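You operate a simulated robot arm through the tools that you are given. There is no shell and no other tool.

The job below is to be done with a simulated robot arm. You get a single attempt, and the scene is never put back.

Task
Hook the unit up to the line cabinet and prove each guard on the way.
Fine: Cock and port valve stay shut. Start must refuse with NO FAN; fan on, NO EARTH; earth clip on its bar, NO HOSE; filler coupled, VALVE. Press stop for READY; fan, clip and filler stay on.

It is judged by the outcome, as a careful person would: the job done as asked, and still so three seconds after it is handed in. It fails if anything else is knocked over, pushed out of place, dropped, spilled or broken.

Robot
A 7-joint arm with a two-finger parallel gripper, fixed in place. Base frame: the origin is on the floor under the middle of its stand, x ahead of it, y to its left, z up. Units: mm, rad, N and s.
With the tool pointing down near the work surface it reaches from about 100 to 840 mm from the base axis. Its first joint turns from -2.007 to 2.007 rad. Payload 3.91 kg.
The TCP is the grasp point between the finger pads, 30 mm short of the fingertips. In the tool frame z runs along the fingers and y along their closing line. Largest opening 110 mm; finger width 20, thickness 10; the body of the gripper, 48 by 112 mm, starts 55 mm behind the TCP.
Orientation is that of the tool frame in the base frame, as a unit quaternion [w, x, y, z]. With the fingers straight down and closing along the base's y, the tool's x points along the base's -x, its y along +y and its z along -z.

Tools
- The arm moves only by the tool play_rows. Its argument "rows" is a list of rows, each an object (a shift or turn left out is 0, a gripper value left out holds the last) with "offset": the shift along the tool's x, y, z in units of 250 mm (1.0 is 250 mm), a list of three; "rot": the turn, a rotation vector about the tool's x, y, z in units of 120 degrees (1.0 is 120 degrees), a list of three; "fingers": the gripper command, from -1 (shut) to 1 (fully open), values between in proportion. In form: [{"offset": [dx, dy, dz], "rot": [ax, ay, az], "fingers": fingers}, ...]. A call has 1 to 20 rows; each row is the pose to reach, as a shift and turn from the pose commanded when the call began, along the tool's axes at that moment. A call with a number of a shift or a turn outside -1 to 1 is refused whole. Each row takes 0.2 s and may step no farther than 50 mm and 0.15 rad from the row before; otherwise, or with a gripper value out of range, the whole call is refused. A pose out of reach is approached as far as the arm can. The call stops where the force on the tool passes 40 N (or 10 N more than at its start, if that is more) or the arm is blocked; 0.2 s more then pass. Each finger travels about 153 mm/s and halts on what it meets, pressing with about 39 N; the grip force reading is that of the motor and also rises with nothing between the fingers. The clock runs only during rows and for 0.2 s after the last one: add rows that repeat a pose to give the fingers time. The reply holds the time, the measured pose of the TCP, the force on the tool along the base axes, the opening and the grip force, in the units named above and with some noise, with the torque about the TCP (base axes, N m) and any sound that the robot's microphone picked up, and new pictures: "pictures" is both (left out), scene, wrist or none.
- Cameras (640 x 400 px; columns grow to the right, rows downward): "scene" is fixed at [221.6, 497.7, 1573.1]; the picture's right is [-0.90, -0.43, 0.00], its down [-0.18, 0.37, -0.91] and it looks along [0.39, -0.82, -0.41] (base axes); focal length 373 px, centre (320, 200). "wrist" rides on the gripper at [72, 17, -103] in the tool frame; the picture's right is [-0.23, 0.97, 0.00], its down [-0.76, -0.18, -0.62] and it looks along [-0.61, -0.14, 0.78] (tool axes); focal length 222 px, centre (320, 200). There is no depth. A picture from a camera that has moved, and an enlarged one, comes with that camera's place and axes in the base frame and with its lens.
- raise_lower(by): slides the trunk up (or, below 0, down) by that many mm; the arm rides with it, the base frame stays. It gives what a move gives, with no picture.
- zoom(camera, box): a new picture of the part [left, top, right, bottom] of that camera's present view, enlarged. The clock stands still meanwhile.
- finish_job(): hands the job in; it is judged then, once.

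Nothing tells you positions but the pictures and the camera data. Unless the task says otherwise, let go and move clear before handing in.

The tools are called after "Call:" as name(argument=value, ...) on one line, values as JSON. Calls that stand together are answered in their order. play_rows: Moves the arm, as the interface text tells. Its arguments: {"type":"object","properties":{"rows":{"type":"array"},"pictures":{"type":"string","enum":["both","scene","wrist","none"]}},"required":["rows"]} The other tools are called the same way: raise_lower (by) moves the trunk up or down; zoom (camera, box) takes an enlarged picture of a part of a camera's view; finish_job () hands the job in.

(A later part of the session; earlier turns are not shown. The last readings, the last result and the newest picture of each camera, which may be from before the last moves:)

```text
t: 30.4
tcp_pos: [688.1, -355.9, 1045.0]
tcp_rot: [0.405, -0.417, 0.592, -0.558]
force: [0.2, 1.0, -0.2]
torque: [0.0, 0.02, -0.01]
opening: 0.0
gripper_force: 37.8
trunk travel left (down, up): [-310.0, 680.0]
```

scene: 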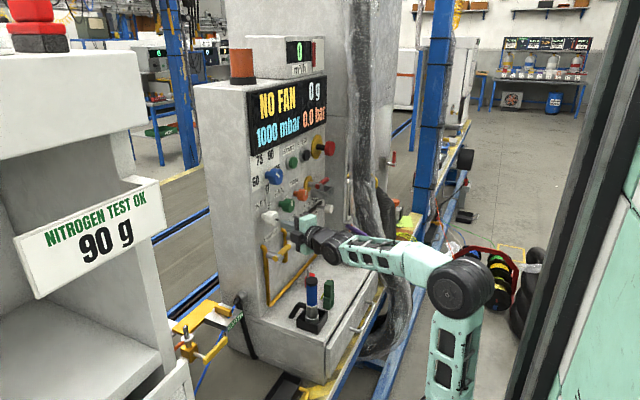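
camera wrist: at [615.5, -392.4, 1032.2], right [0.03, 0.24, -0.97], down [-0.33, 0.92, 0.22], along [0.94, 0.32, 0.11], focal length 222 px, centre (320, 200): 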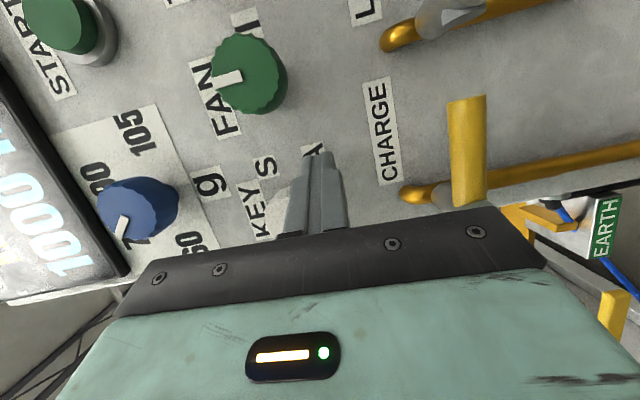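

The retreat was clean. I will now square the tool up, line it up with the FAN knob from well back, and open the fingers to about 72 mm.

Call:
play_rows(rows=[{"offset": [0.087, -0.031, -0.022], "rot": [0.0055, -0.0394, -0.0026], "fingers": 0.3}, {"offset": [0.174, -0.062, -0.045], "rot": [0.011, -0.0788, -0.0053]}, {"offset": [0.261, -0.093, -0.067], "rot": [0.0166, -0.1182, -0.008]}, {"offset": [0.348, -0.125, -0.09], "rot": [0.0221, -0.1576, -0.0106]}, {"offset": [0.348, -0.125, -0.09], "rot": [0.0221, -0.1576, -0.0106]}])

```text
t: 31.6
tcp_pos: [639.3, -434.9, 1077.2]
tcp_rot: [-0.5, 0.501, -0.5, 0.499]
force: [0.3, 0.9, -0.2]
torque: [-0.01, 0.02, 0.0]
opening: 71.6
gripper_force: 0.1
trunk travel left (down, up): [-310.0, 680.0]
camera wrist: at [536.8, -506.6, 1058.9], right [0.0, 0.23, -0.97], down [-0.62, 0.76, 0.18], along [0.78, 0.61, 0.14], focal length 222 px, centre (320, 200)
```

scene: 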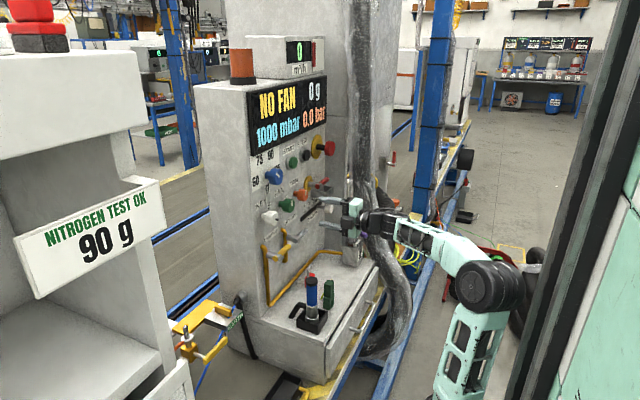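
wrist: 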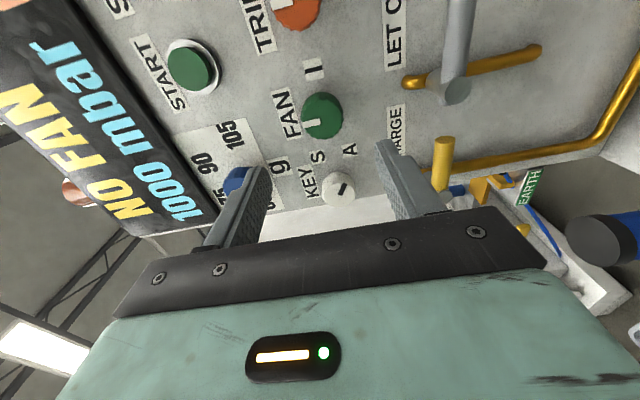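

The fingers are open and lined up with the green FAN knob. I will approach to just in front of it and check.

Call:
play_rows(rows=[{"offset": [-0.005, 0.001, 0.1]}, {"offset": [-0.01, 0.002, 0.2]}, {"offset": [-0.015, 0.003, 0.3]}, {"offset": [-0.02, 0.004, 0.38]}])

```text
t: 32.6
tcp_pos: [735.8, -428.9, 1076.8]
tcp_rot: [0.499, -0.5, 0.502, -0.5]
force: [-0.4, 0.5, -0.2]
torque: [0.03, 0.0, 0.02]
opening: 71.5
gripper_force: 0.1
trunk travel left (down, up): [-310.0, 680.0]
camera wrist: at [632.1, -501.2, 1058.8], right [0.0, 0.23, -0.97], down [-0.62, 0.76, 0.18], along [0.78, 0.61, 0.14], focal length 222 px, centre (320, 200)
```

scene: 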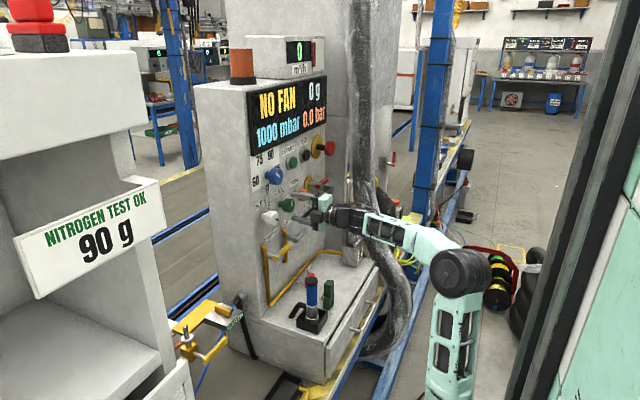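
wrist: 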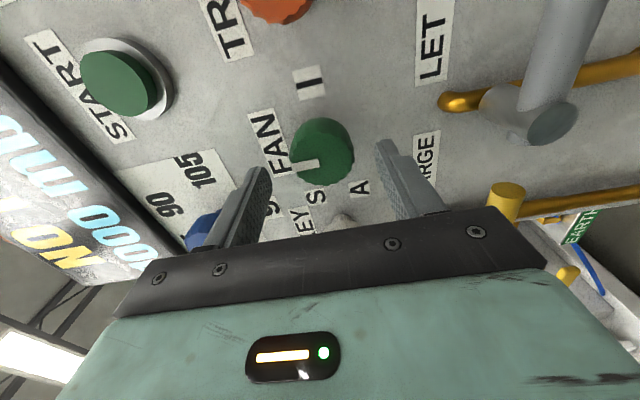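

The knob sits between the open fingers. I will advance 30 mm so they straddle it, then close.

Call:
play_rows(rows=[{"offset": [0, 0.008, 0.06]}, {"offset": [0, 0.008, 0.116]}, {"offset": [0, 0.008, 0.116], "fingers": -1}, {"offset": [0, 0.008, 0.116]}, {"offset": [0, 0.008, 0.116]}])

```text
t: 33.8
tcp_pos: [764.1, -428.9, 1075.4]
tcp_rot: [0.5, -0.5, 0.5, -0.5]
force: [8.9, -2.4, 8.6]
torque: [0.03, -0.3, 0.56]
opening: 43.7
gripper_force: 45.1
trunk travel left (down, up): [-310.0, 680.0]
camera wrist: at [661.5, -500.9, 1057.0], right [0.0, 0.23, -0.97], down [-0.62, 0.76, 0.18], along [0.78, 0.61, 0.14], focal length 222 px, centre (320, 200)
```

scene: 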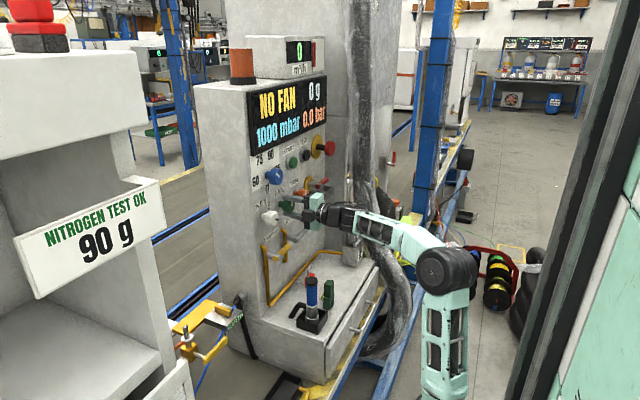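
wrist: 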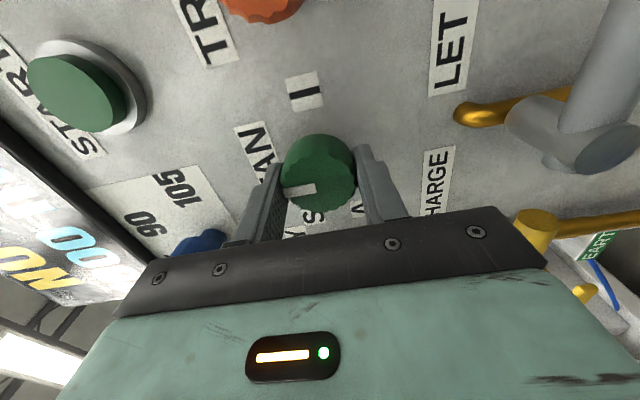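

The fingers hold the FAN knob. I will roll clockwise about 50° first and check.

Call:
play_rows(rows=[{"rot": [0, 0, 0.06]}, {"rot": [0, 0, 0.12]}, {"rot": [0, 0, 0.18]}, {"rot": [0, 0, 0.24]}, {"rot": [0, 0, 0.3]}, {"rot": [0, 0, 0.36]}, {"rot": [0, 0, 0.42]}])

```text
t: 34.9
tcp_pos: [764.9, -428.8, 1075.9]
tcp_rot: [0.609, -0.359, 0.609, -0.36]
force: [16.4, -3.9, 5.7]
torque: [-0.02, 0.46, -0.43]
opening: 43.8
gripper_force: 45.4
trunk travel left (down, up): [-310.0, 680.0]
stopped in row 5: the force on the tool passed its limit at 42 N (the readings are from after the stop); the commanded pose is now the measured one
camera wrist: at [661.4, -483.8, 1024.7], right [0.0, 0.67, -0.74], down [-0.62, 0.58, 0.52], along [0.78, 0.46, 0.42], focal length 222 px, centre (320, 200)
```

scene: 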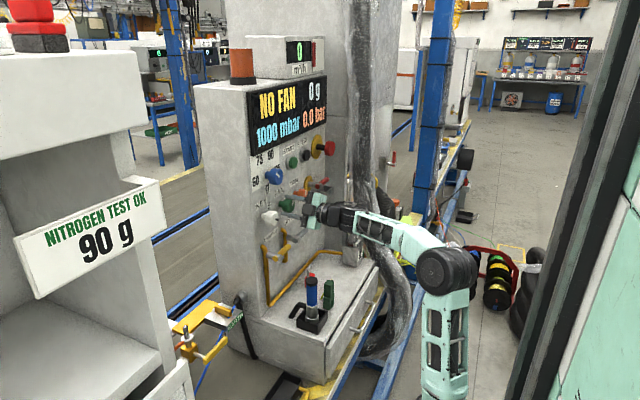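
wrist: 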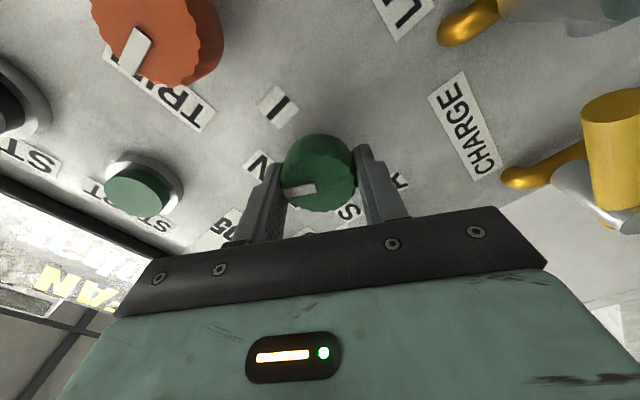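

The knob has turned about 30° with the gripper before the force limit paused it. I will continue the turn.

Call:
play_rows(rows=[{"rot": [0, 0, 0.05]}, {"rot": [0, 0, 0.1]}, {"rot": [0, 0, 0.15]}, {"rot": [0, 0, 0.2]}, {"rot": [0, 0, 0.25]}])

```text
t: 36.1
tcp_pos: [764.1, -429.3, 1076.2]
tcp_rot: [0.682, -0.189, 0.68, -0.19]
force: [29.9, -13.7, 19.6]
torque: [-0.07, 0.18, 0.11]
opening: 44.1
gripper_force: 45.3
trunk travel left (down, up): [-310.0, 680.0]
camera wrist: at [661.4, -451.9, 1004.3], right [0.0, 0.95, -0.31], down [-0.62, 0.24, 0.74], along [0.78, 0.19, 0.59], focal length 222 px, centre (320, 200)
```

scene: 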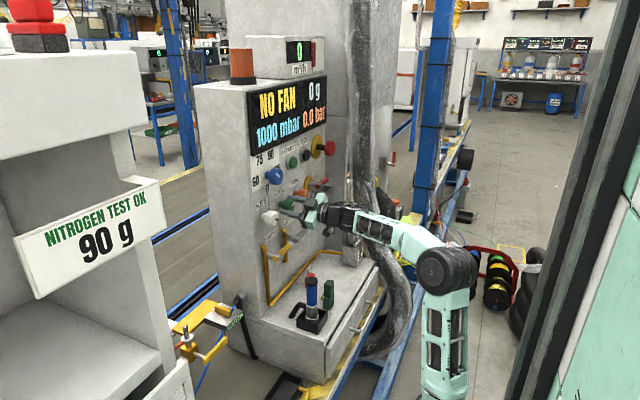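
wrist: 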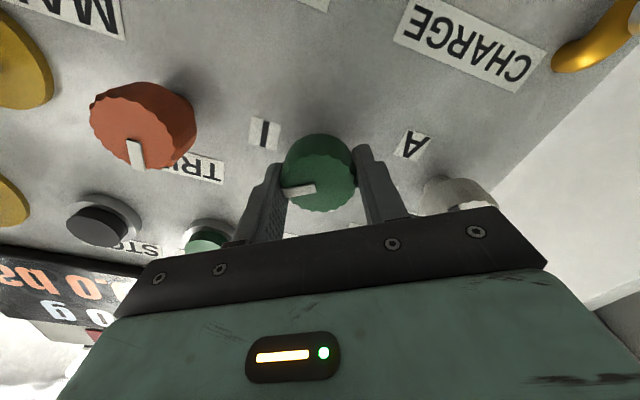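

The pointer is about two thirds of the way. I will ease the side load slightly and finish the turn to "I".

Call:
play_rows(rows=[{"offset": [-0.0014, -0.003, 0.004]}, {"offset": [-0.0014, -0.003, 0.004], "rot": [0, 0, 0.05]}, {"offset": [-0.0014, -0.003, 0.004], "rot": [0, 0, 0.1]}, {"offset": [-0.0014, -0.003, 0.004], "rot": [0, 0, 0.15]}, {"offset": [-0.0014, -0.003, 0.004], "rot": [0, 0, 0.2]}, {"offset": [-0.0014, -0.003, 0.004], "rot": [0, 0, 0.255]}])

```text
t: 37.5
tcp_pos: [763.0, -429.5, 1077.8]
tcp_rot: [0.708, -0.002, 0.706, -0.004]
force: [18.3, -15.3, 21.7]
torque: [-0.01, 0.36, 0.06]
opening: 44.0
gripper_force: 45.2
trunk travel left (down, up): [-310.0, 680.0]
camera wrist: at [661.3, -413.5, 1002.7], right [0.0, 0.98, 0.22], down [-0.63, -0.17, 0.76], along [0.78, -0.14, 0.61], focal length 222 px, centre (320, 200)
```

scene: 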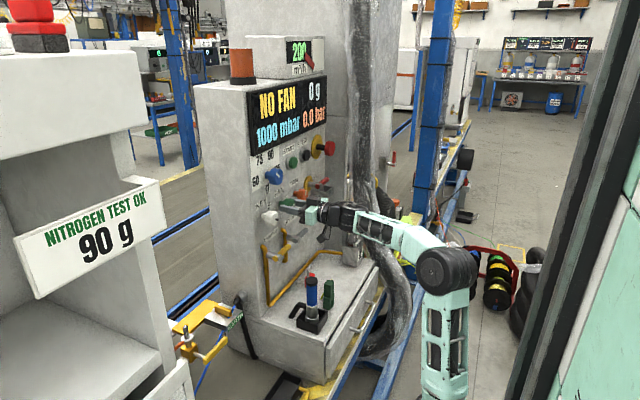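
wrist: 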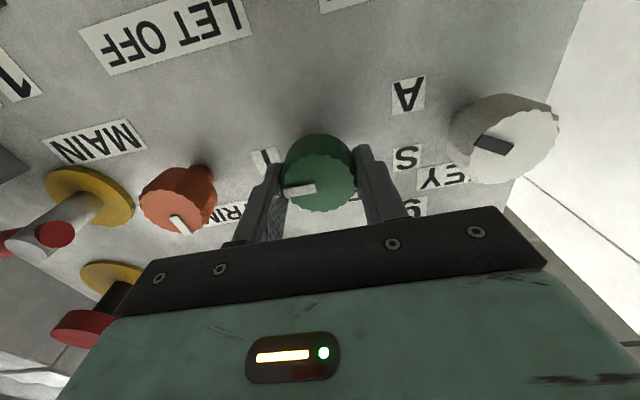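

The flow meter now reads 200 m³/h, so the fan is on. I will open the fingers a little and back straight off.

Call:
play_rows(rows=[{"fingers": 0.25}, {"fingers": 0.25}, {"offset": [0, 0, -0.06]}, {"offset": [0, 0, -0.14]}])

```text
t: 38.5
tcp_pos: [729.2, -429.4, 1076.1]
tcp_rot: [0.707, -0.003, 0.707, -0.004]
force: [0.0, 0.3, 0.3]
torque: [0.02, -0.02, -0.01]
opening: 68.7
gripper_force: 0.0
trunk travel left (down, up): [-310.0, 680.0]
camera wrist: at [625.7, -413.2, 1002.7], right [0.0, 0.98, 0.22], down [-0.62, -0.17, 0.76], along [0.78, -0.14, 0.61], focal length 222 px, centre (320, 200)
```

scene: 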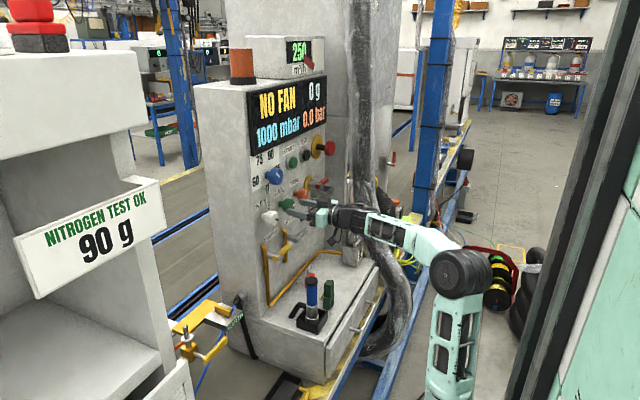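
wrist: 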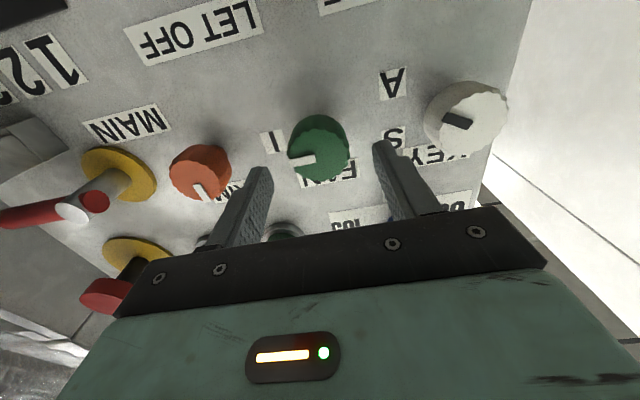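

The fan knob points to "I" and the meter reads 250. I will back further off, close the fingers, raise the trunk 118 mm to START height, and check the KEY knob in the scene view.

Call:
play_rows(rows=[{"offset": [0, 0, -0.1]}, {"offset": [0, 0, -0.2], "fingers": -1}, {"offset": [0, 0, -0.2]}], pictures="none")

Call:
zoom(camera="scene", box=[240, 140, 352, 210])

Call:
zoom(camera="scene", box=[250, 190, 330, 240])

Call:
raise_lower(by=118)

```text
t: 39.3
tcp_pos: [679.7, -429.7, 1077.2]
tcp_rot: [0.708, -0.004, 0.707, -0.005]
force: [-0.3, 0.0, -1.1]
torque: [0.02, 0.0, -0.02]
opening: 0.0
gripper_force: 37.8
trunk travel left (down, up): [-310.0, 680.0]
```

```text
5.71 times, centred on (296, 175) of scene
camera zoom: at [221.6, 497.7, 1573.1], right [-0.9, -0.43, 0.0], down [-0.18, 0.37, -0.91], along [0.39, -0.82, -0.41], focal length 2132 px, centre (457, 343)
```

zoom: 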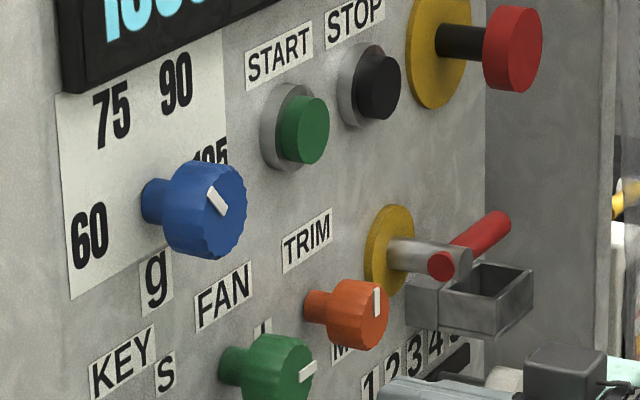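

```text
8.00 times, centred on (290, 215) of scene
camera zoom: at [221.6, 497.7, 1573.1], right [-0.9, -0.43, 0.0], down [-0.18, 0.37, -0.91], along [0.39, -0.82, -0.41], focal length 2984 px, centre (560, 80)
```

zoom: 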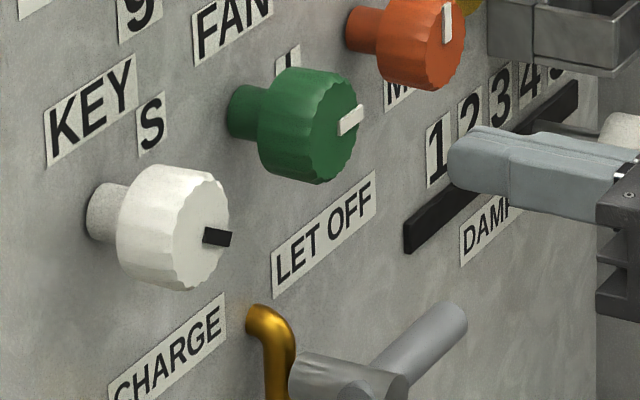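

```text
t: 40.8
tcp_pos: [679.8, -429.4, 1195.1]
tcp_rot: [0.707, -0.003, 0.707, -0.004]
force: [-0.1, -0.3, -0.5]
torque: [0.01, 0.01, -0.03]
opening: 0.0
gripper_force: 38.3
trunk travel left (down, up): [-428.0, 562.0]
```

KEY is untouched and the fan pointer is on I. Now I will move in front of START with the level tool.

Call:
play_rows(rows=[{"offset": [0, -0.1, 0.02]}, {"offset": [0, -0.2, 0.05]}, {"offset": [0, -0.292, 0.08]}, {"offset": [0, -0.292, 0.2]}])

```text
t: 41.8
tcp_pos: [722.4, -496.6, 1195.4]
tcp_rot: [0.708, -0.003, 0.706, -0.004]
force: [-0.7, -0.4, -0.1]
torque: [0.02, -0.01, 0.02]
opening: 0.0
gripper_force: 37.8
out of reach, approached as far as the arm can: row 4
trunk travel left (down, up): [-428.0, 562.0]
camera wrist: at [620.1, -479.6, 1122.3], right [0.0, 0.98, 0.22], down [-0.62, -0.17, 0.76], along [0.78, -0.14, 0.61], focal length 222 px, centre (320, 200)
```

scene: 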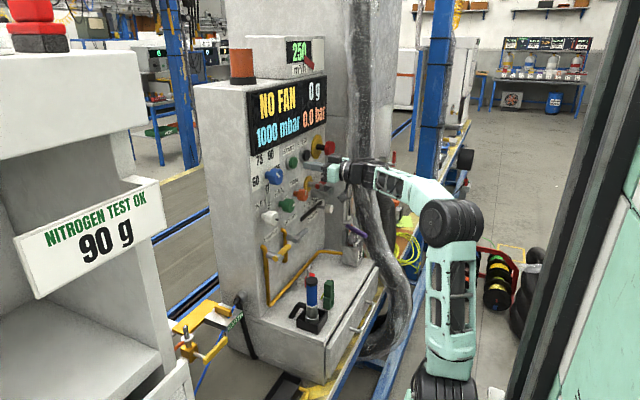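
wrist: 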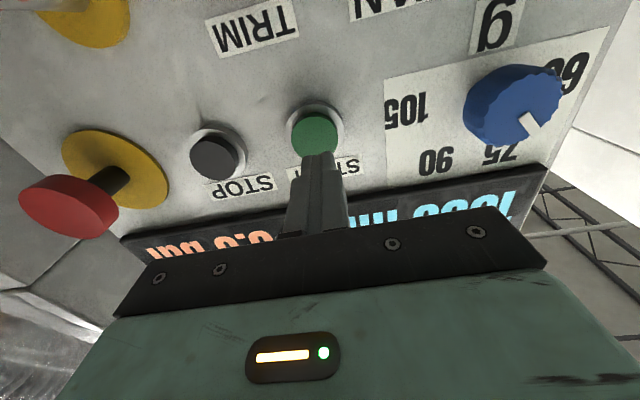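

With zero yaw the arm runs out at x≈722. I will back off, yaw about 30° to the right, lower the trunk 80 mm for margin, and come back to START.

Call:
play_rows(rows=[{"offset": [0, 0.03, -0.08]}, {"offset": [0, 0.06, -0.16], "rot": [0.06, 0, 0]}, {"offset": [0, 0.09, -0.16], "rot": [0.125, 0, 0]}, {"offset": [0, 0.12, -0.16], "rot": [0.19, 0, 0]}, {"offset": [0, 0.12, -0.16], "rot": [0.25, 0, 0]}], pictures="none")

Call:
raise_lower(by=-80)

```text
t: 43.0
tcp_pos: [683.5, -465.6, 1195.5]
tcp_rot: [0.683, 0.181, 0.682, -0.188]
force: [-1.3, 0.1, -0.2]
torque: [0.01, 0.0, 0.04]
opening: 0.0
gripper_force: 38.0
trunk travel left (down, up): [-428.0, 562.0]
```

```text
t: 44.1
tcp_pos: [683.7, -464.1, 1115.6]
tcp_rot: [0.684, 0.18, 0.682, -0.186]
force: [-0.1, 0.7, -0.6]
torque: [-0.02, 0.01, 0.02]
opening: 0.0
gripper_force: 38.0
trunk travel left (down, up): [-348.0, 642.0]
```

I will rise to START height and come in close with the 30° yaw.

Call:
play_rows(rows=[{"offset": [-0.157, 0, 0]}, {"offset": [-0.314, 0, 0]}, {"offset": [-0.314, 0.012, 0.09]}, {"offset": [-0.314, 0.025, 0.18]}, {"offset": [-0.314, 0.038, 0.28]}, {"offset": [-0.314, 0.038, 0.28]}])

```text
t: 45.5
tcp_pos: [742.4, -492.5, 1192.2]
tcp_rot: [0.684, 0.179, 0.683, -0.185]
force: [-0.6, -0.4, -0.3]
torque: [0.04, 0.02, -0.02]
opening: 0.2
gripper_force: 37.4
out of reach, approached as far as the arm can: row 5, 6
trunk travel left (down, up): [-348.0, 642.0]
camera wrist: at [660.7, -427.7, 1118.2], right [0.49, 0.85, 0.22], down [-0.63, 0.16, 0.76], along [0.61, -0.51, 0.61], focal length 222 px, centre (320, 200)
```

scene: 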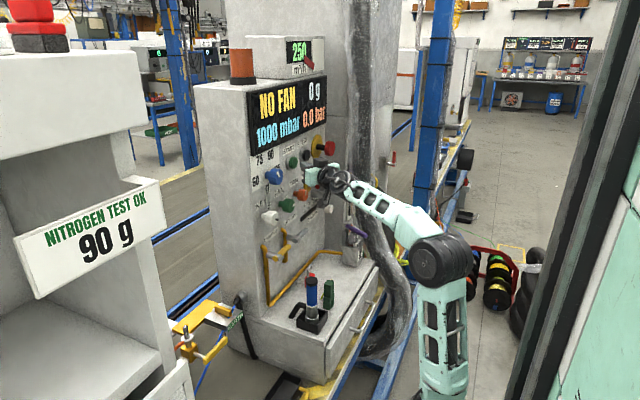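
wrist: 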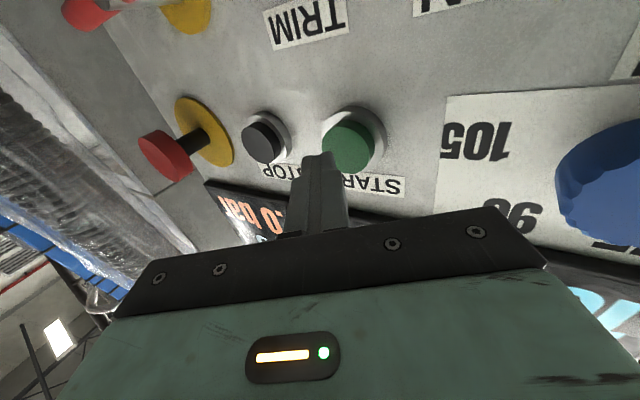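

The arm ran out at x≈742 here, so this trunk height is too low and the best is near the earlier one. I will look at the arm's posture before choosing the next move.

Call:
zoom(camera="scene", box=[280, 120, 600, 400])

```text
1.43 times, centred on (440, 260) of scene
camera zoom: at [221.6, 497.7, 1573.1], right [-0.9, -0.43, 0.0], down [-0.18, 0.37, -0.91], along [0.39, -0.82, -0.41], focal length 533 px, centre (149, 114)
```

zoom: 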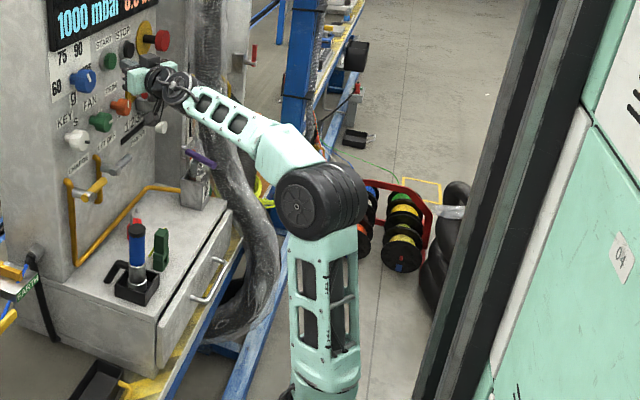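

The forearm is not yet straight and points further right than the tool does. I will yaw the tool to about 45° right, in line with the arm, and see if START comes within reach.

Call:
play_rows(rows=[{"offset": [-0.002, 0.015, -0.02], "rot": [0.06, 0, 0]}, {"offset": [-0.004, 0.035, 0.0], "rot": [0.125, 0, 0]}, {"offset": [-0.008, 0.059, 0.042], "rot": [0.125, 0, 0]}, {"offset": [-0.008, 0.059, 0.042], "rot": [0.125, 0, 0]}])

```text
t: 46.5
tcp_pos: [764.6, -482.3, 1196.2]
tcp_rot: [0.655, 0.267, 0.651, -0.274]
force: [-1.2, 0.2, 0.9]
torque: [-0.02, -0.03, -0.07]
opening: 0.1
gripper_force: 37.3
out of reach, approached as far as the arm can: row 1, 2
trunk travel left (down, up): [-348.0, 642.0]
heard: click
camera wrist: at [703.0, -397.8, 1121.8], right [0.69, 0.69, 0.22], down [-0.57, 0.32, 0.76], along [0.45, -0.65, 0.61], focal length 222 px, centre (320, 200)
```

scene: 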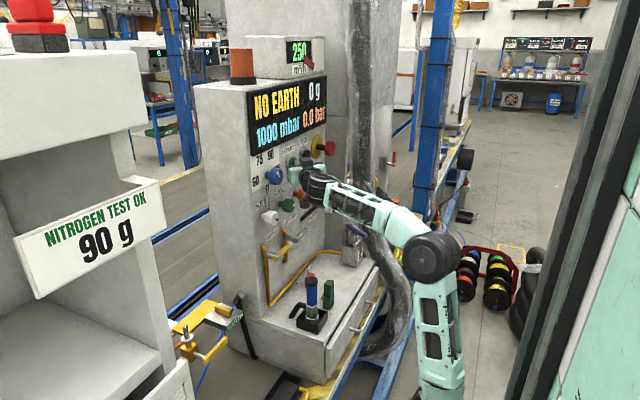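
wrist: 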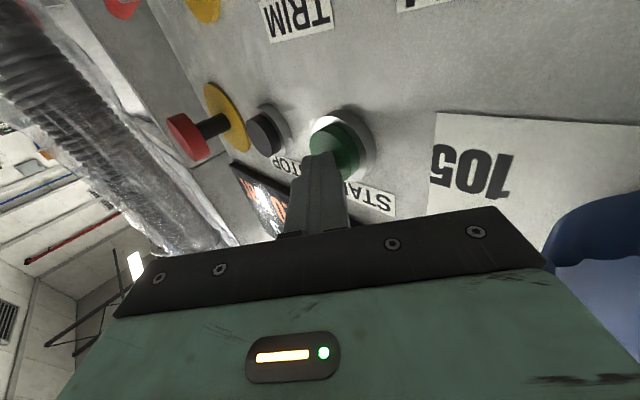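

The press registered: the display now reads NO EARTH. I will retreat in small steps straight back from the panel.

Call:
play_rows(rows=[{"offset": [0, -0.028, -0.028]}, {"offset": [0, -0.056, -0.056]}], pictures="none")

Call:
play_rows(rows=[{"offset": [0, -0.05, -0.05]}, {"offset": [0, -0.1, -0.1]}, {"offset": [0, -0.15, -0.15]}], pictures="scene")

```text
t: 47.1
tcp_pos: [746.0, -481.4, 1196.5]
tcp_rot: [0.655, 0.268, 0.651, -0.275]
force: [0.8, -0.5, -1.5]
torque: [-0.02, -0.01, -0.02]
opening: 0.1
gripper_force: 37.4
trunk travel left (down, up): [-348.0, 642.0]
```

```text
t: 47.9
tcp_pos: [692.1, -482.1, 1196.4]
tcp_rot: [0.655, 0.267, 0.652, -0.273]
force: [-0.1, -0.5, -0.5]
torque: [-0.01, -0.01, -0.02]
opening: 0.0
gripper_force: 38.0
trunk travel left (down, up): [-348.0, 642.0]
```

scene: 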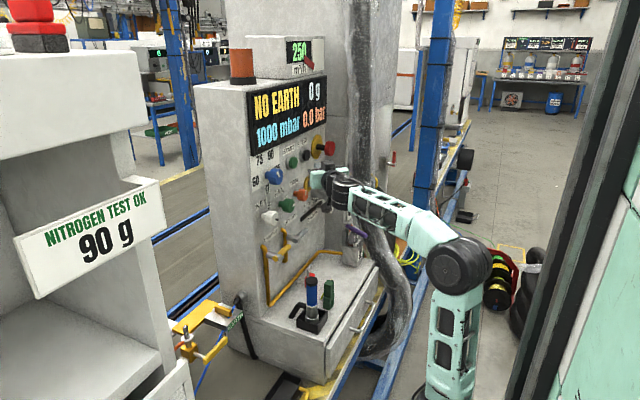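

Now I will restore the blue gram knob from 75 to 60, a 60° counter-clockwise turn, before going on. I will raise the trunk, square the tool and line up with the knob near (770,-365,1193).

Call:
raise_lower(by=80)

Call:
play_rows(rows=[{"offset": [0.055, 0.054, -0.056], "rot": [-0.0625, 0, 0]}, {"offset": [0.11, 0.108, -0.112], "rot": [-0.125, 0, 0]}, {"offset": [0.166, 0.162, -0.168], "rot": [-0.1875, 0, 0]}, {"offset": [0.221, 0.217, -0.224], "rot": [-0.25, 0, 0]}, {"offset": [0.277, 0.271, -0.28], "rot": [-0.3125, 0, 0], "fingers": 0.36}, {"offset": [0.332, 0.325, -0.336], "rot": [-0.375, 0, 0]}, {"offset": [0.332, 0.325, -0.336], "rot": [-0.375, 0, 0]}])

```text
t: 49.1
tcp_pos: [691.8, -482.9, 1275.9]
tcp_rot: [0.655, 0.267, 0.651, -0.274]
force: [0.9, 0.5, -0.2]
torque: [0.0, 0.01, 0.0]
opening: 0.2
gripper_force: 38.1
trunk travel left (down, up): [-428.0, 562.0]
```

```text
t: 50.9
tcp_pos: [685.3, -349.0, 1146.1]
tcp_rot: [0.631, -0.043, 0.774, 0.003]
force: [-0.3, 0.2, 1.1]
torque: [-0.01, -0.02, 0.02]
opening: 75.1
gripper_force: 0.1
out of reach, approached as far as the arm can: row 3, 4, 5, 6
trunk travel left (down, up): [-428.0, 562.0]
stopped in row 7: the arm was blocked; the commanded pose is now the measured one
camera wrist: at [568.7, -342.2, 1094.7], right [-0.02, 0.98, 0.17], down [-0.45, -0.16, 0.88], along [0.9, -0.06, 0.44], focal length 222 px, centre (320, 200)
```

scene: 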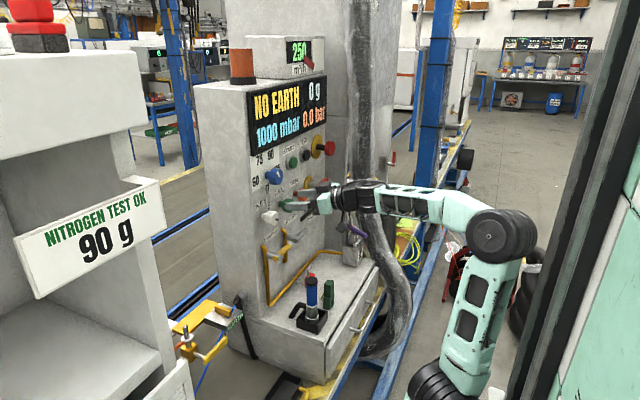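
wrist: 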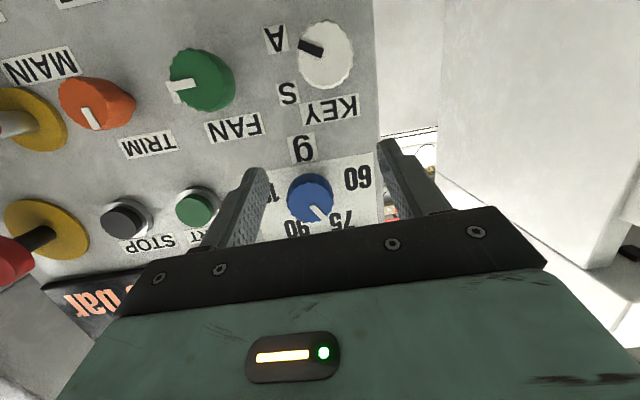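

The arm got folded back too far and was blocked near the mast, leaving the tool tilted. Nothing has changed on the panel. I will move right to the earlier good position and straighten the tool.

Call:
play_rows(rows=[{"offset": [-0.024, -0.082, -0.006], "rot": [0.008, -0.024, 0.007]}, {"offset": [-0.048, -0.165, -0.012], "rot": [0.016, -0.048, 0.014]}, {"offset": [-0.073, -0.248, -0.017], "rot": [0.023, -0.072, 0.02]}, {"offset": [-0.097, -0.33, -0.023], "rot": [0.031, -0.0966, 0.027]}, {"offset": [-0.097, -0.33, -0.023], "rot": [0.031, -0.0966, 0.027]}], pictures="scene")

```text
t: 52.1
tcp_pos: [689.5, -429.2, 1174.3]
tcp_rot: [0.708, -0.001, 0.707, -0.001]
force: [0.4, 0.6, -0.3]
torque: [0.0, 0.03, -0.02]
opening: 74.6
gripper_force: 0.0
trunk travel left (down, up): [-428.0, 562.0]
```

scene: 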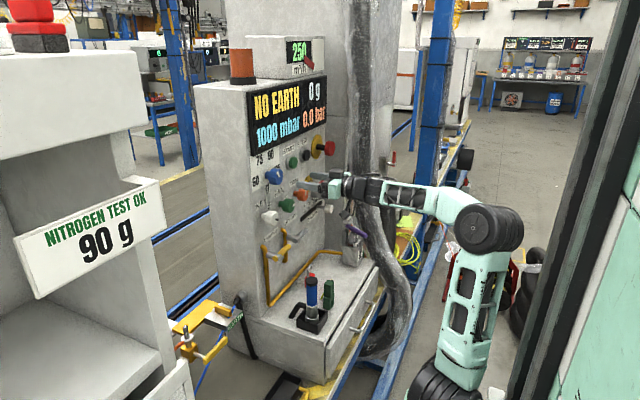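

The pose is recovered. I will lower the trunk 100 mm and raise the hand with the arm instead, which should keep the elbow off the mast.

Call:
raise_lower(by=-100)

Call:
play_rows(rows=[{"offset": [-0.12, 0, 0]}, {"offset": [-0.24, 0, 0]}, {"offset": [-0.36, 0, 0]}, {"offset": [-0.476, 0, 0]}], pictures="scene")

```text
t: 53.4
tcp_pos: [689.0, -428.7, 1075.0]
tcp_rot: [0.707, 0.0, 0.707, -0.001]
force: [-0.1, -0.1, 0.4]
torque: [-0.01, 0.0, 0.05]
opening: 74.9
gripper_force: 0.1
trunk travel left (down, up): [-328.0, 662.0]
```

```text
t: 54.4
tcp_pos: [689.5, -427.1, 1195.5]
tcp_rot: [0.707, 0.0, 0.708, -0.001]
force: [1.2, 0.2, 0.4]
torque: [-0.02, 0.0, 0.0]
opening: 74.9
gripper_force: 0.0
trunk travel left (down, up): [-328.0, 662.0]
```

scene: 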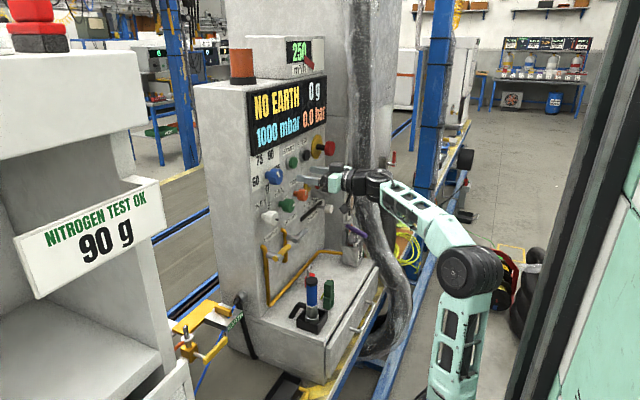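

That works. Now I will shift left to line up with the blue knob.

Call:
play_rows(rows=[{"offset": [0.003, 0.085, 0]}, {"offset": [0.006, 0.17, 0]}, {"offset": [0.009, 0.248, 0]}, {"offset": [0.009, 0.248, 0]}])

```text
t: 55.4
tcp_pos: [691.2, -366.0, 1191.5]
tcp_rot: [0.707, -0.001, 0.707, 0.0]
force: [-0.1, 0.0, 0.6]
torque: [-0.04, 0.03, 0.01]
opening: 74.9
gripper_force: 0.0
trunk travel left (down, up): [-328.0, 662.0]
camera wrist: at [587.6, -348.8, 1118.7], right [0.0, 0.97, 0.23], down [-0.62, -0.18, 0.76], along [0.78, -0.14, 0.61], focal length 222 px, centre (320, 200)
```

scene: 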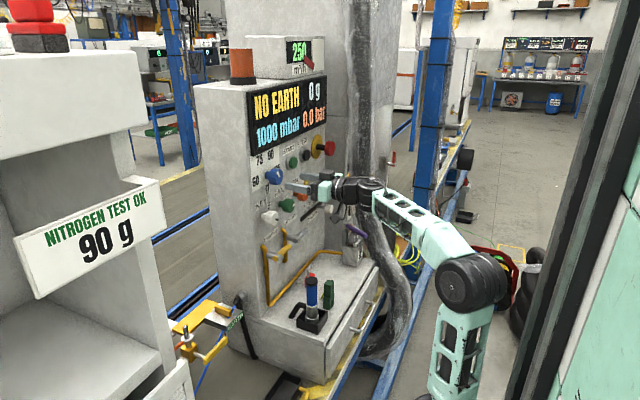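
wrist: 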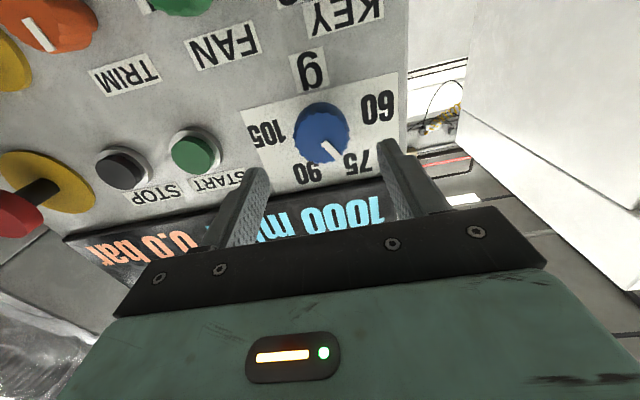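

The knob is centred between the fingers. I will advance and grip it.

Call:
play_rows(rows=[{"offset": [-0.01, 0.005, 0.1]}, {"offset": [-0.012, 0.006, 0.2]}, {"offset": [-0.012, 0.006, 0.264]}, {"offset": [-0.012, 0.006, 0.264], "fingers": -1}, {"offset": [-0.012, 0.006, 0.264]}, {"offset": [-0.012, 0.006, 0.264]}], pictures="wrist")

```text
t: 56.8
tcp_pos: [757.3, -364.7, 1195.4]
tcp_rot: [0.707, 0.001, 0.707, -0.001]
force: [6.6, -4.9, -2.2]
torque: [0.02, 0.11, 0.05]
opening: 47.8
gripper_force: 45.0
trunk travel left (down, up): [-328.0, 662.0]
camera wrist: at [653.5, -348.1, 1120.0], right [0.0, 0.97, 0.23], down [-0.62, -0.18, 0.76], along [0.78, -0.14, 0.61], focal length 222 px, centre (320, 200)
```

wrist: 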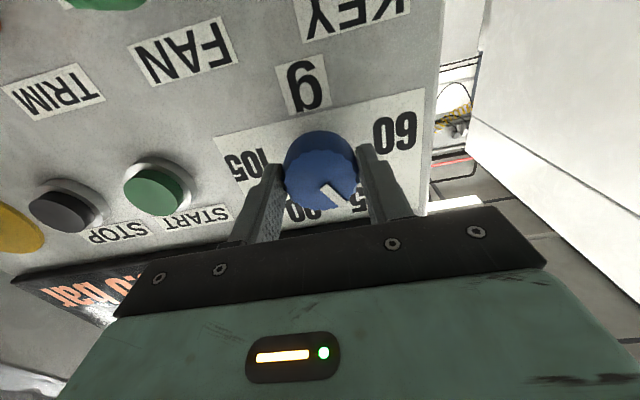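

The knob is gripped. I will turn it 60° counter-clockwise back to 60.

Call:
play_rows(rows=[{"rot": [0, 0, -0.06]}, {"rot": [0, 0, -0.12]}, {"rot": [0, 0, -0.18]}, {"rot": [0, 0, -0.24]}, {"rot": [0, 0, -0.3]}, {"rot": [0, 0, -0.36]}, {"rot": [0, 0, -0.42]}, {"rot": [0, 0, -0.46]}, {"rot": [0, 0, -0.5]}])

```text
t: 58.8
tcp_pos: [756.9, -366.7, 1194.6]
tcp_rot: [0.612, -0.353, 0.612, -0.355]
force: [24.1, -11.2, 6.1]
torque: [0.05, 0.12, -0.28]
opening: 47.8
gripper_force: 44.7
trunk travel left (down, up): [-328.0, 662.0]
camera wrist: at [653.3, -420.6, 1142.3], right [0.0, 0.68, -0.73], down [-0.62, 0.57, 0.53], along [0.78, 0.45, 0.42], focal length 222 px, centre (320, 200)
```

scene: 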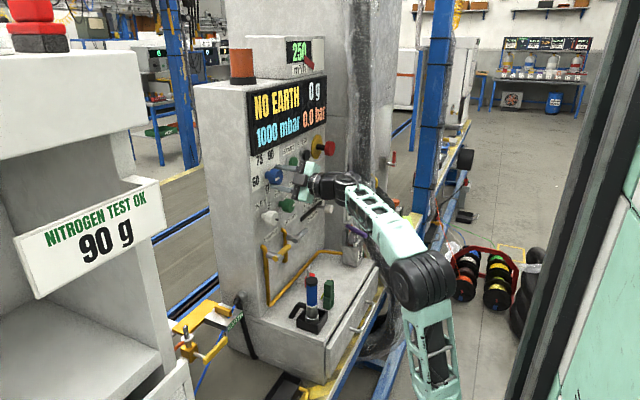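
wrist: 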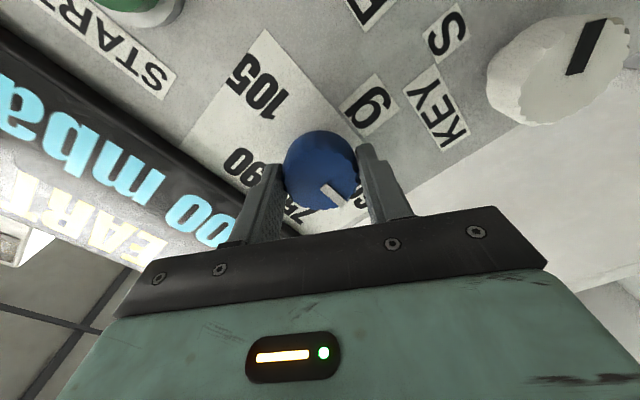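

The pointer now points left to 60. I will release and back off in small steps.

Call:
play_rows(rows=[{"fingers": 0.36}, {"fingers": 0.36}, {"offset": [0, 0, -0.06]}, {"offset": [0, 0, -0.12]}, {"offset": [0, 0, -0.18]}])

Call:
zoom(camera="scene", box=[240, 140, 352, 210])

```text
t: 60.0
tcp_pos: [710.1, -364.9, 1194.3]
tcp_rot: [0.612, -0.354, 0.612, -0.354]
force: [0.5, -0.2, 0.1]
torque: [-0.01, -0.02, 0.01]
opening: 74.7
gripper_force: 0.0
trunk travel left (down, up): [-328.0, 662.0]
camera wrist: at [606.5, -419.6, 1142.4], right [0.0, 0.68, -0.73], down [-0.62, 0.57, 0.53], along [0.78, 0.45, 0.43], focal length 222 px, centre (320, 200)
```

scene: 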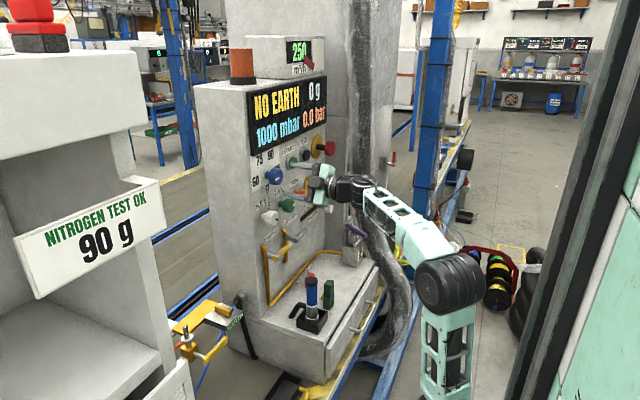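
wrist: 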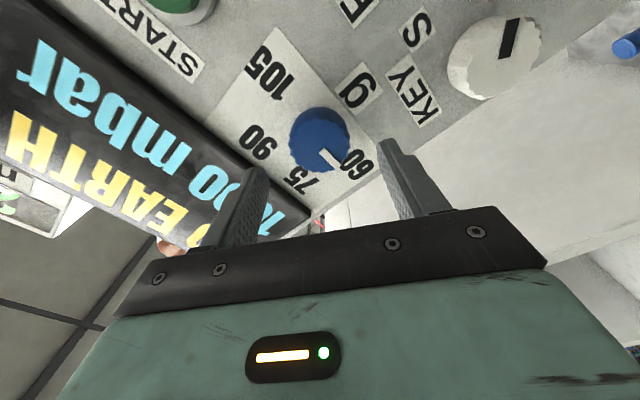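

```text
5.71 times, centred on (296, 175) of scene
camera zoom: at [221.6, 497.7, 1573.1], right [-0.9, -0.43, 0.0], down [-0.18, 0.37, -0.91], along [0.39, -0.82, -0.41], focal length 2132 px, centre (457, 343)
```

zoom: 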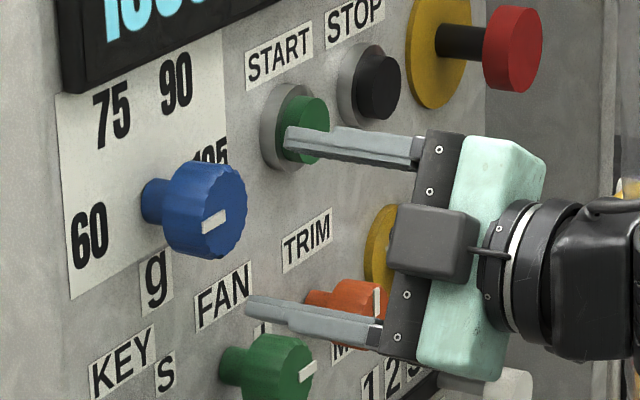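

The gram knob is back on 60 with nothing else touched. Now for the clip and filler: I will move back, roll the hand and then pitch it down to look over the shelf.

Call:
play_rows(rows=[{"rot": [0, 0, 0.06], "offset": [0, 0, -0.03]}, {"rot": [0, 0, 0.12], "offset": [0.02, 0, -0.06]}, {"rot": [0, 0, 0.18], "offset": [0.05, -0.01, -0.09]}, {"rot": [0, 0, 0.24], "offset": [0.08, -0.02, -0.12]}, {"rot": [0, 0, 0.3], "offset": [0.11, -0.03, -0.14]}, {"rot": [0, 0, 0.36], "offset": [0.14, -0.04, -0.16]}, {"rot": [0, 0, 0.42], "offset": [0.17, -0.05, -0.18]}, {"rot": [0, 0, 0.48], "offset": [0.2, -0.06, -0.2]}, {"rot": [0, 0, 0.5], "offset": [0.22, -0.07, -0.2]}], pictures="scene")

```text
t: 62.0
tcp_pos: [659.4, -421.1, 1183.5]
tcp_rot: [0.707, 0.002, 0.707, 0.0]
force: [-0.2, 0.4, -0.3]
torque: [0.0, 0.02, 0.0]
opening: 74.6
gripper_force: 0.1
trunk travel left (down, up): [-328.0, 662.0]
```

scene: 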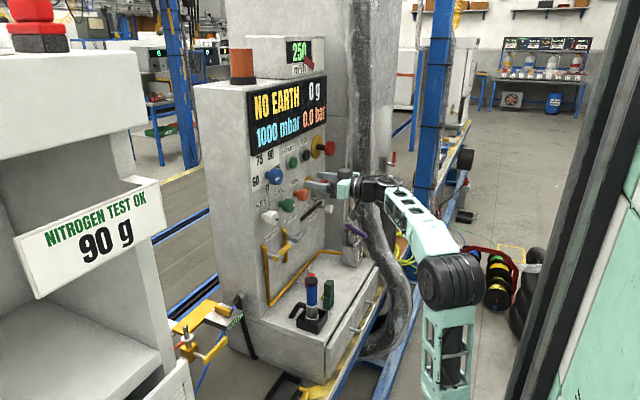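

Next I will pitch the tool down to vertical while keeping the fingertips in the same place.

Call:
play_rows(rows=[{"rot": [0, 0.07, 0]}, {"rot": [0, 0.14, 0]}, {"rot": [0, 0.21, 0]}, {"rot": [0, 0.28, 0]}, {"rot": [0, 0.35, 0]}, {"rot": [0, 0.42, 0]}, {"rot": [0, 0.49, 0]}, {"rot": [0, 0.56, 0]}, {"rot": [0, 0.63, 0]}, {"rot": [0, 0.7, 0]}, {"rot": [0, 0.75, 0]}])

```text
t: 64.4
tcp_pos: [583.2, -348.4, 1100.9]
tcp_rot: [0.04, -0.009, 0.999, -0.033]
force: [-1.7, -1.2, 1.1]
torque: [0.05, -0.16, -0.02]
opening: 74.5
gripper_force: 0.2
out of reach, approached as far as the arm can: row 6, 7, 8, 9, 10, 11
trunk travel left (down, up): [-328.0, 662.0]
camera wrist: at [503.3, -326.5, 1195.7], right [0.21, 0.98, -0.05], down [0.71, -0.12, 0.69], along [0.67, -0.18, -0.72], focal length 222 px, centre (320, 200)
```

scene: 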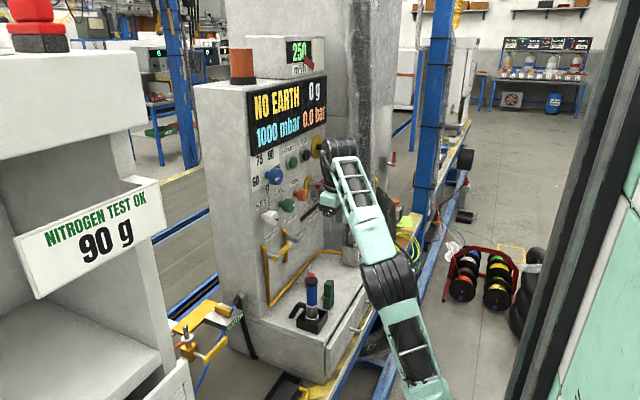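
wrist: 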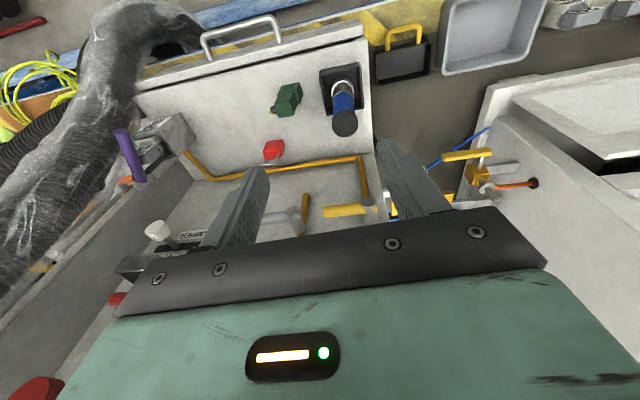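

The hand now points down with a view of the shelf. I will enlarge the clip, filler, earth block and port.

Call:
zoom(camera="wrist", box=[250, 50, 390, 160])

Call:
zoom(camera="wrist", box=[370, 100, 560, 220])

```text
3.64 times, centred on (320, 105) of wrist
camera zoom: at [503.3, -326.5, 1195.7], right [0.21, 0.98, -0.05], down [0.71, -0.12, 0.69], along [0.67, -0.18, -0.72], focal length 808 px, centre (320, 546)
```

zoom: 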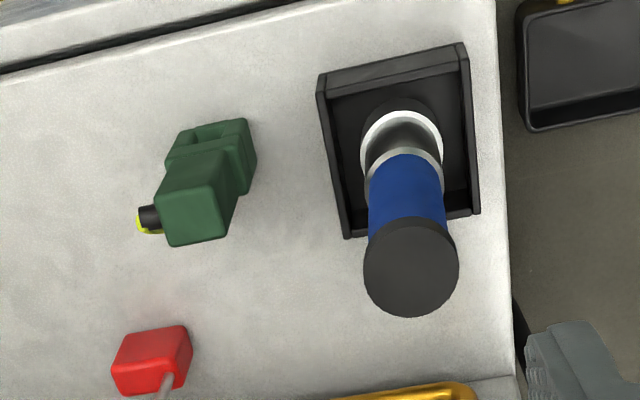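

```text
3.33 times, centred on (465, 160) of wrist
camera zoom: at [503.3, -326.5, 1195.7], right [0.21, 0.98, -0.05], down [0.71, -0.12, 0.69], along [0.67, -0.18, -0.72], focal length 740 px, centre (-163, 333)
```

zoom: 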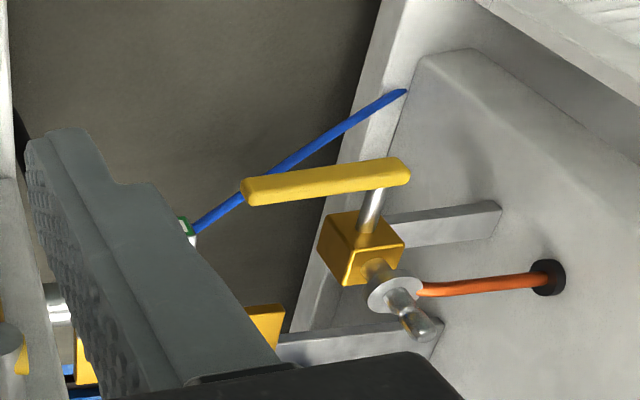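

I will enlarge the clip and filler further to see the shape of the jaws.

Call:
zoom(camera="wrist", box=[264, 72, 312, 124])

Call:
zoom(camera="scene", box=[296, 268, 344, 318])

Call:
zoom(camera="scene", box=[280, 290, 340, 340])

Call:
zoom(camera="scene", box=[170, 300, 250, 350])

```text
7.69 times, centred on (288, 98) of wrist
camera zoom: at [503.3, -326.5, 1195.7], right [0.21, 0.98, -0.05], down [0.71, -0.12, 0.69], along [0.67, -0.18, -0.72], focal length 1709 px, centre (566, 985)
```

zoom: 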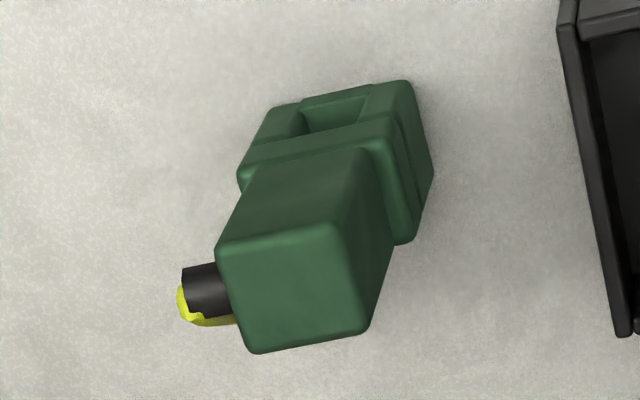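

```text
8.00 times, centred on (320, 293) of scene
camera zoom: at [221.6, 497.7, 1573.1], right [-0.9, -0.43, 0.0], down [-0.18, 0.37, -0.91], along [0.39, -0.82, -0.41], focal length 2984 px, centre (320, -544)
```

zoom: 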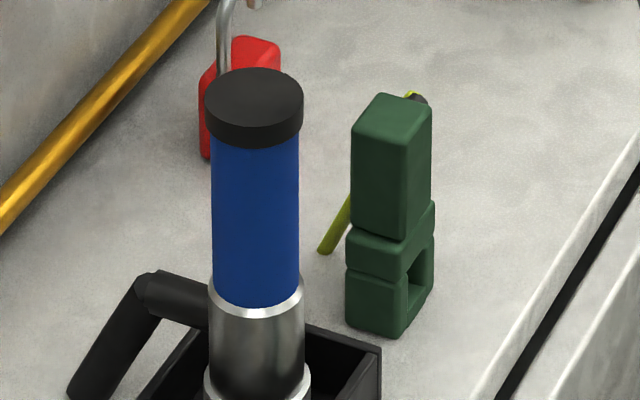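

```text
8.00 times, centred on (310, 315) of scene
camera zoom: at [221.6, 497.7, 1573.1], right [-0.9, -0.43, 0.0], down [-0.18, 0.37, -0.91], along [0.39, -0.82, -0.41], focal length 2984 px, centre (400, -720)
```

zoom: 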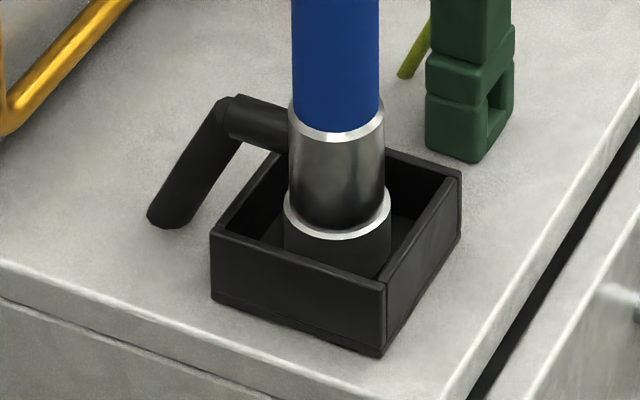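

```text
8.00 times, centred on (210, 325) of scene
camera zoom: at [221.6, 497.7, 1573.1], right [-0.9, -0.43, 0.0], down [-0.18, 0.37, -0.91], along [0.39, -0.82, -0.41], focal length 2984 px, centre (1200, -800)
```

zoom: 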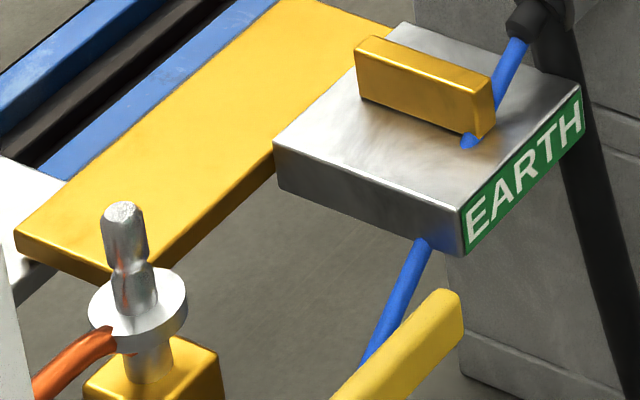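

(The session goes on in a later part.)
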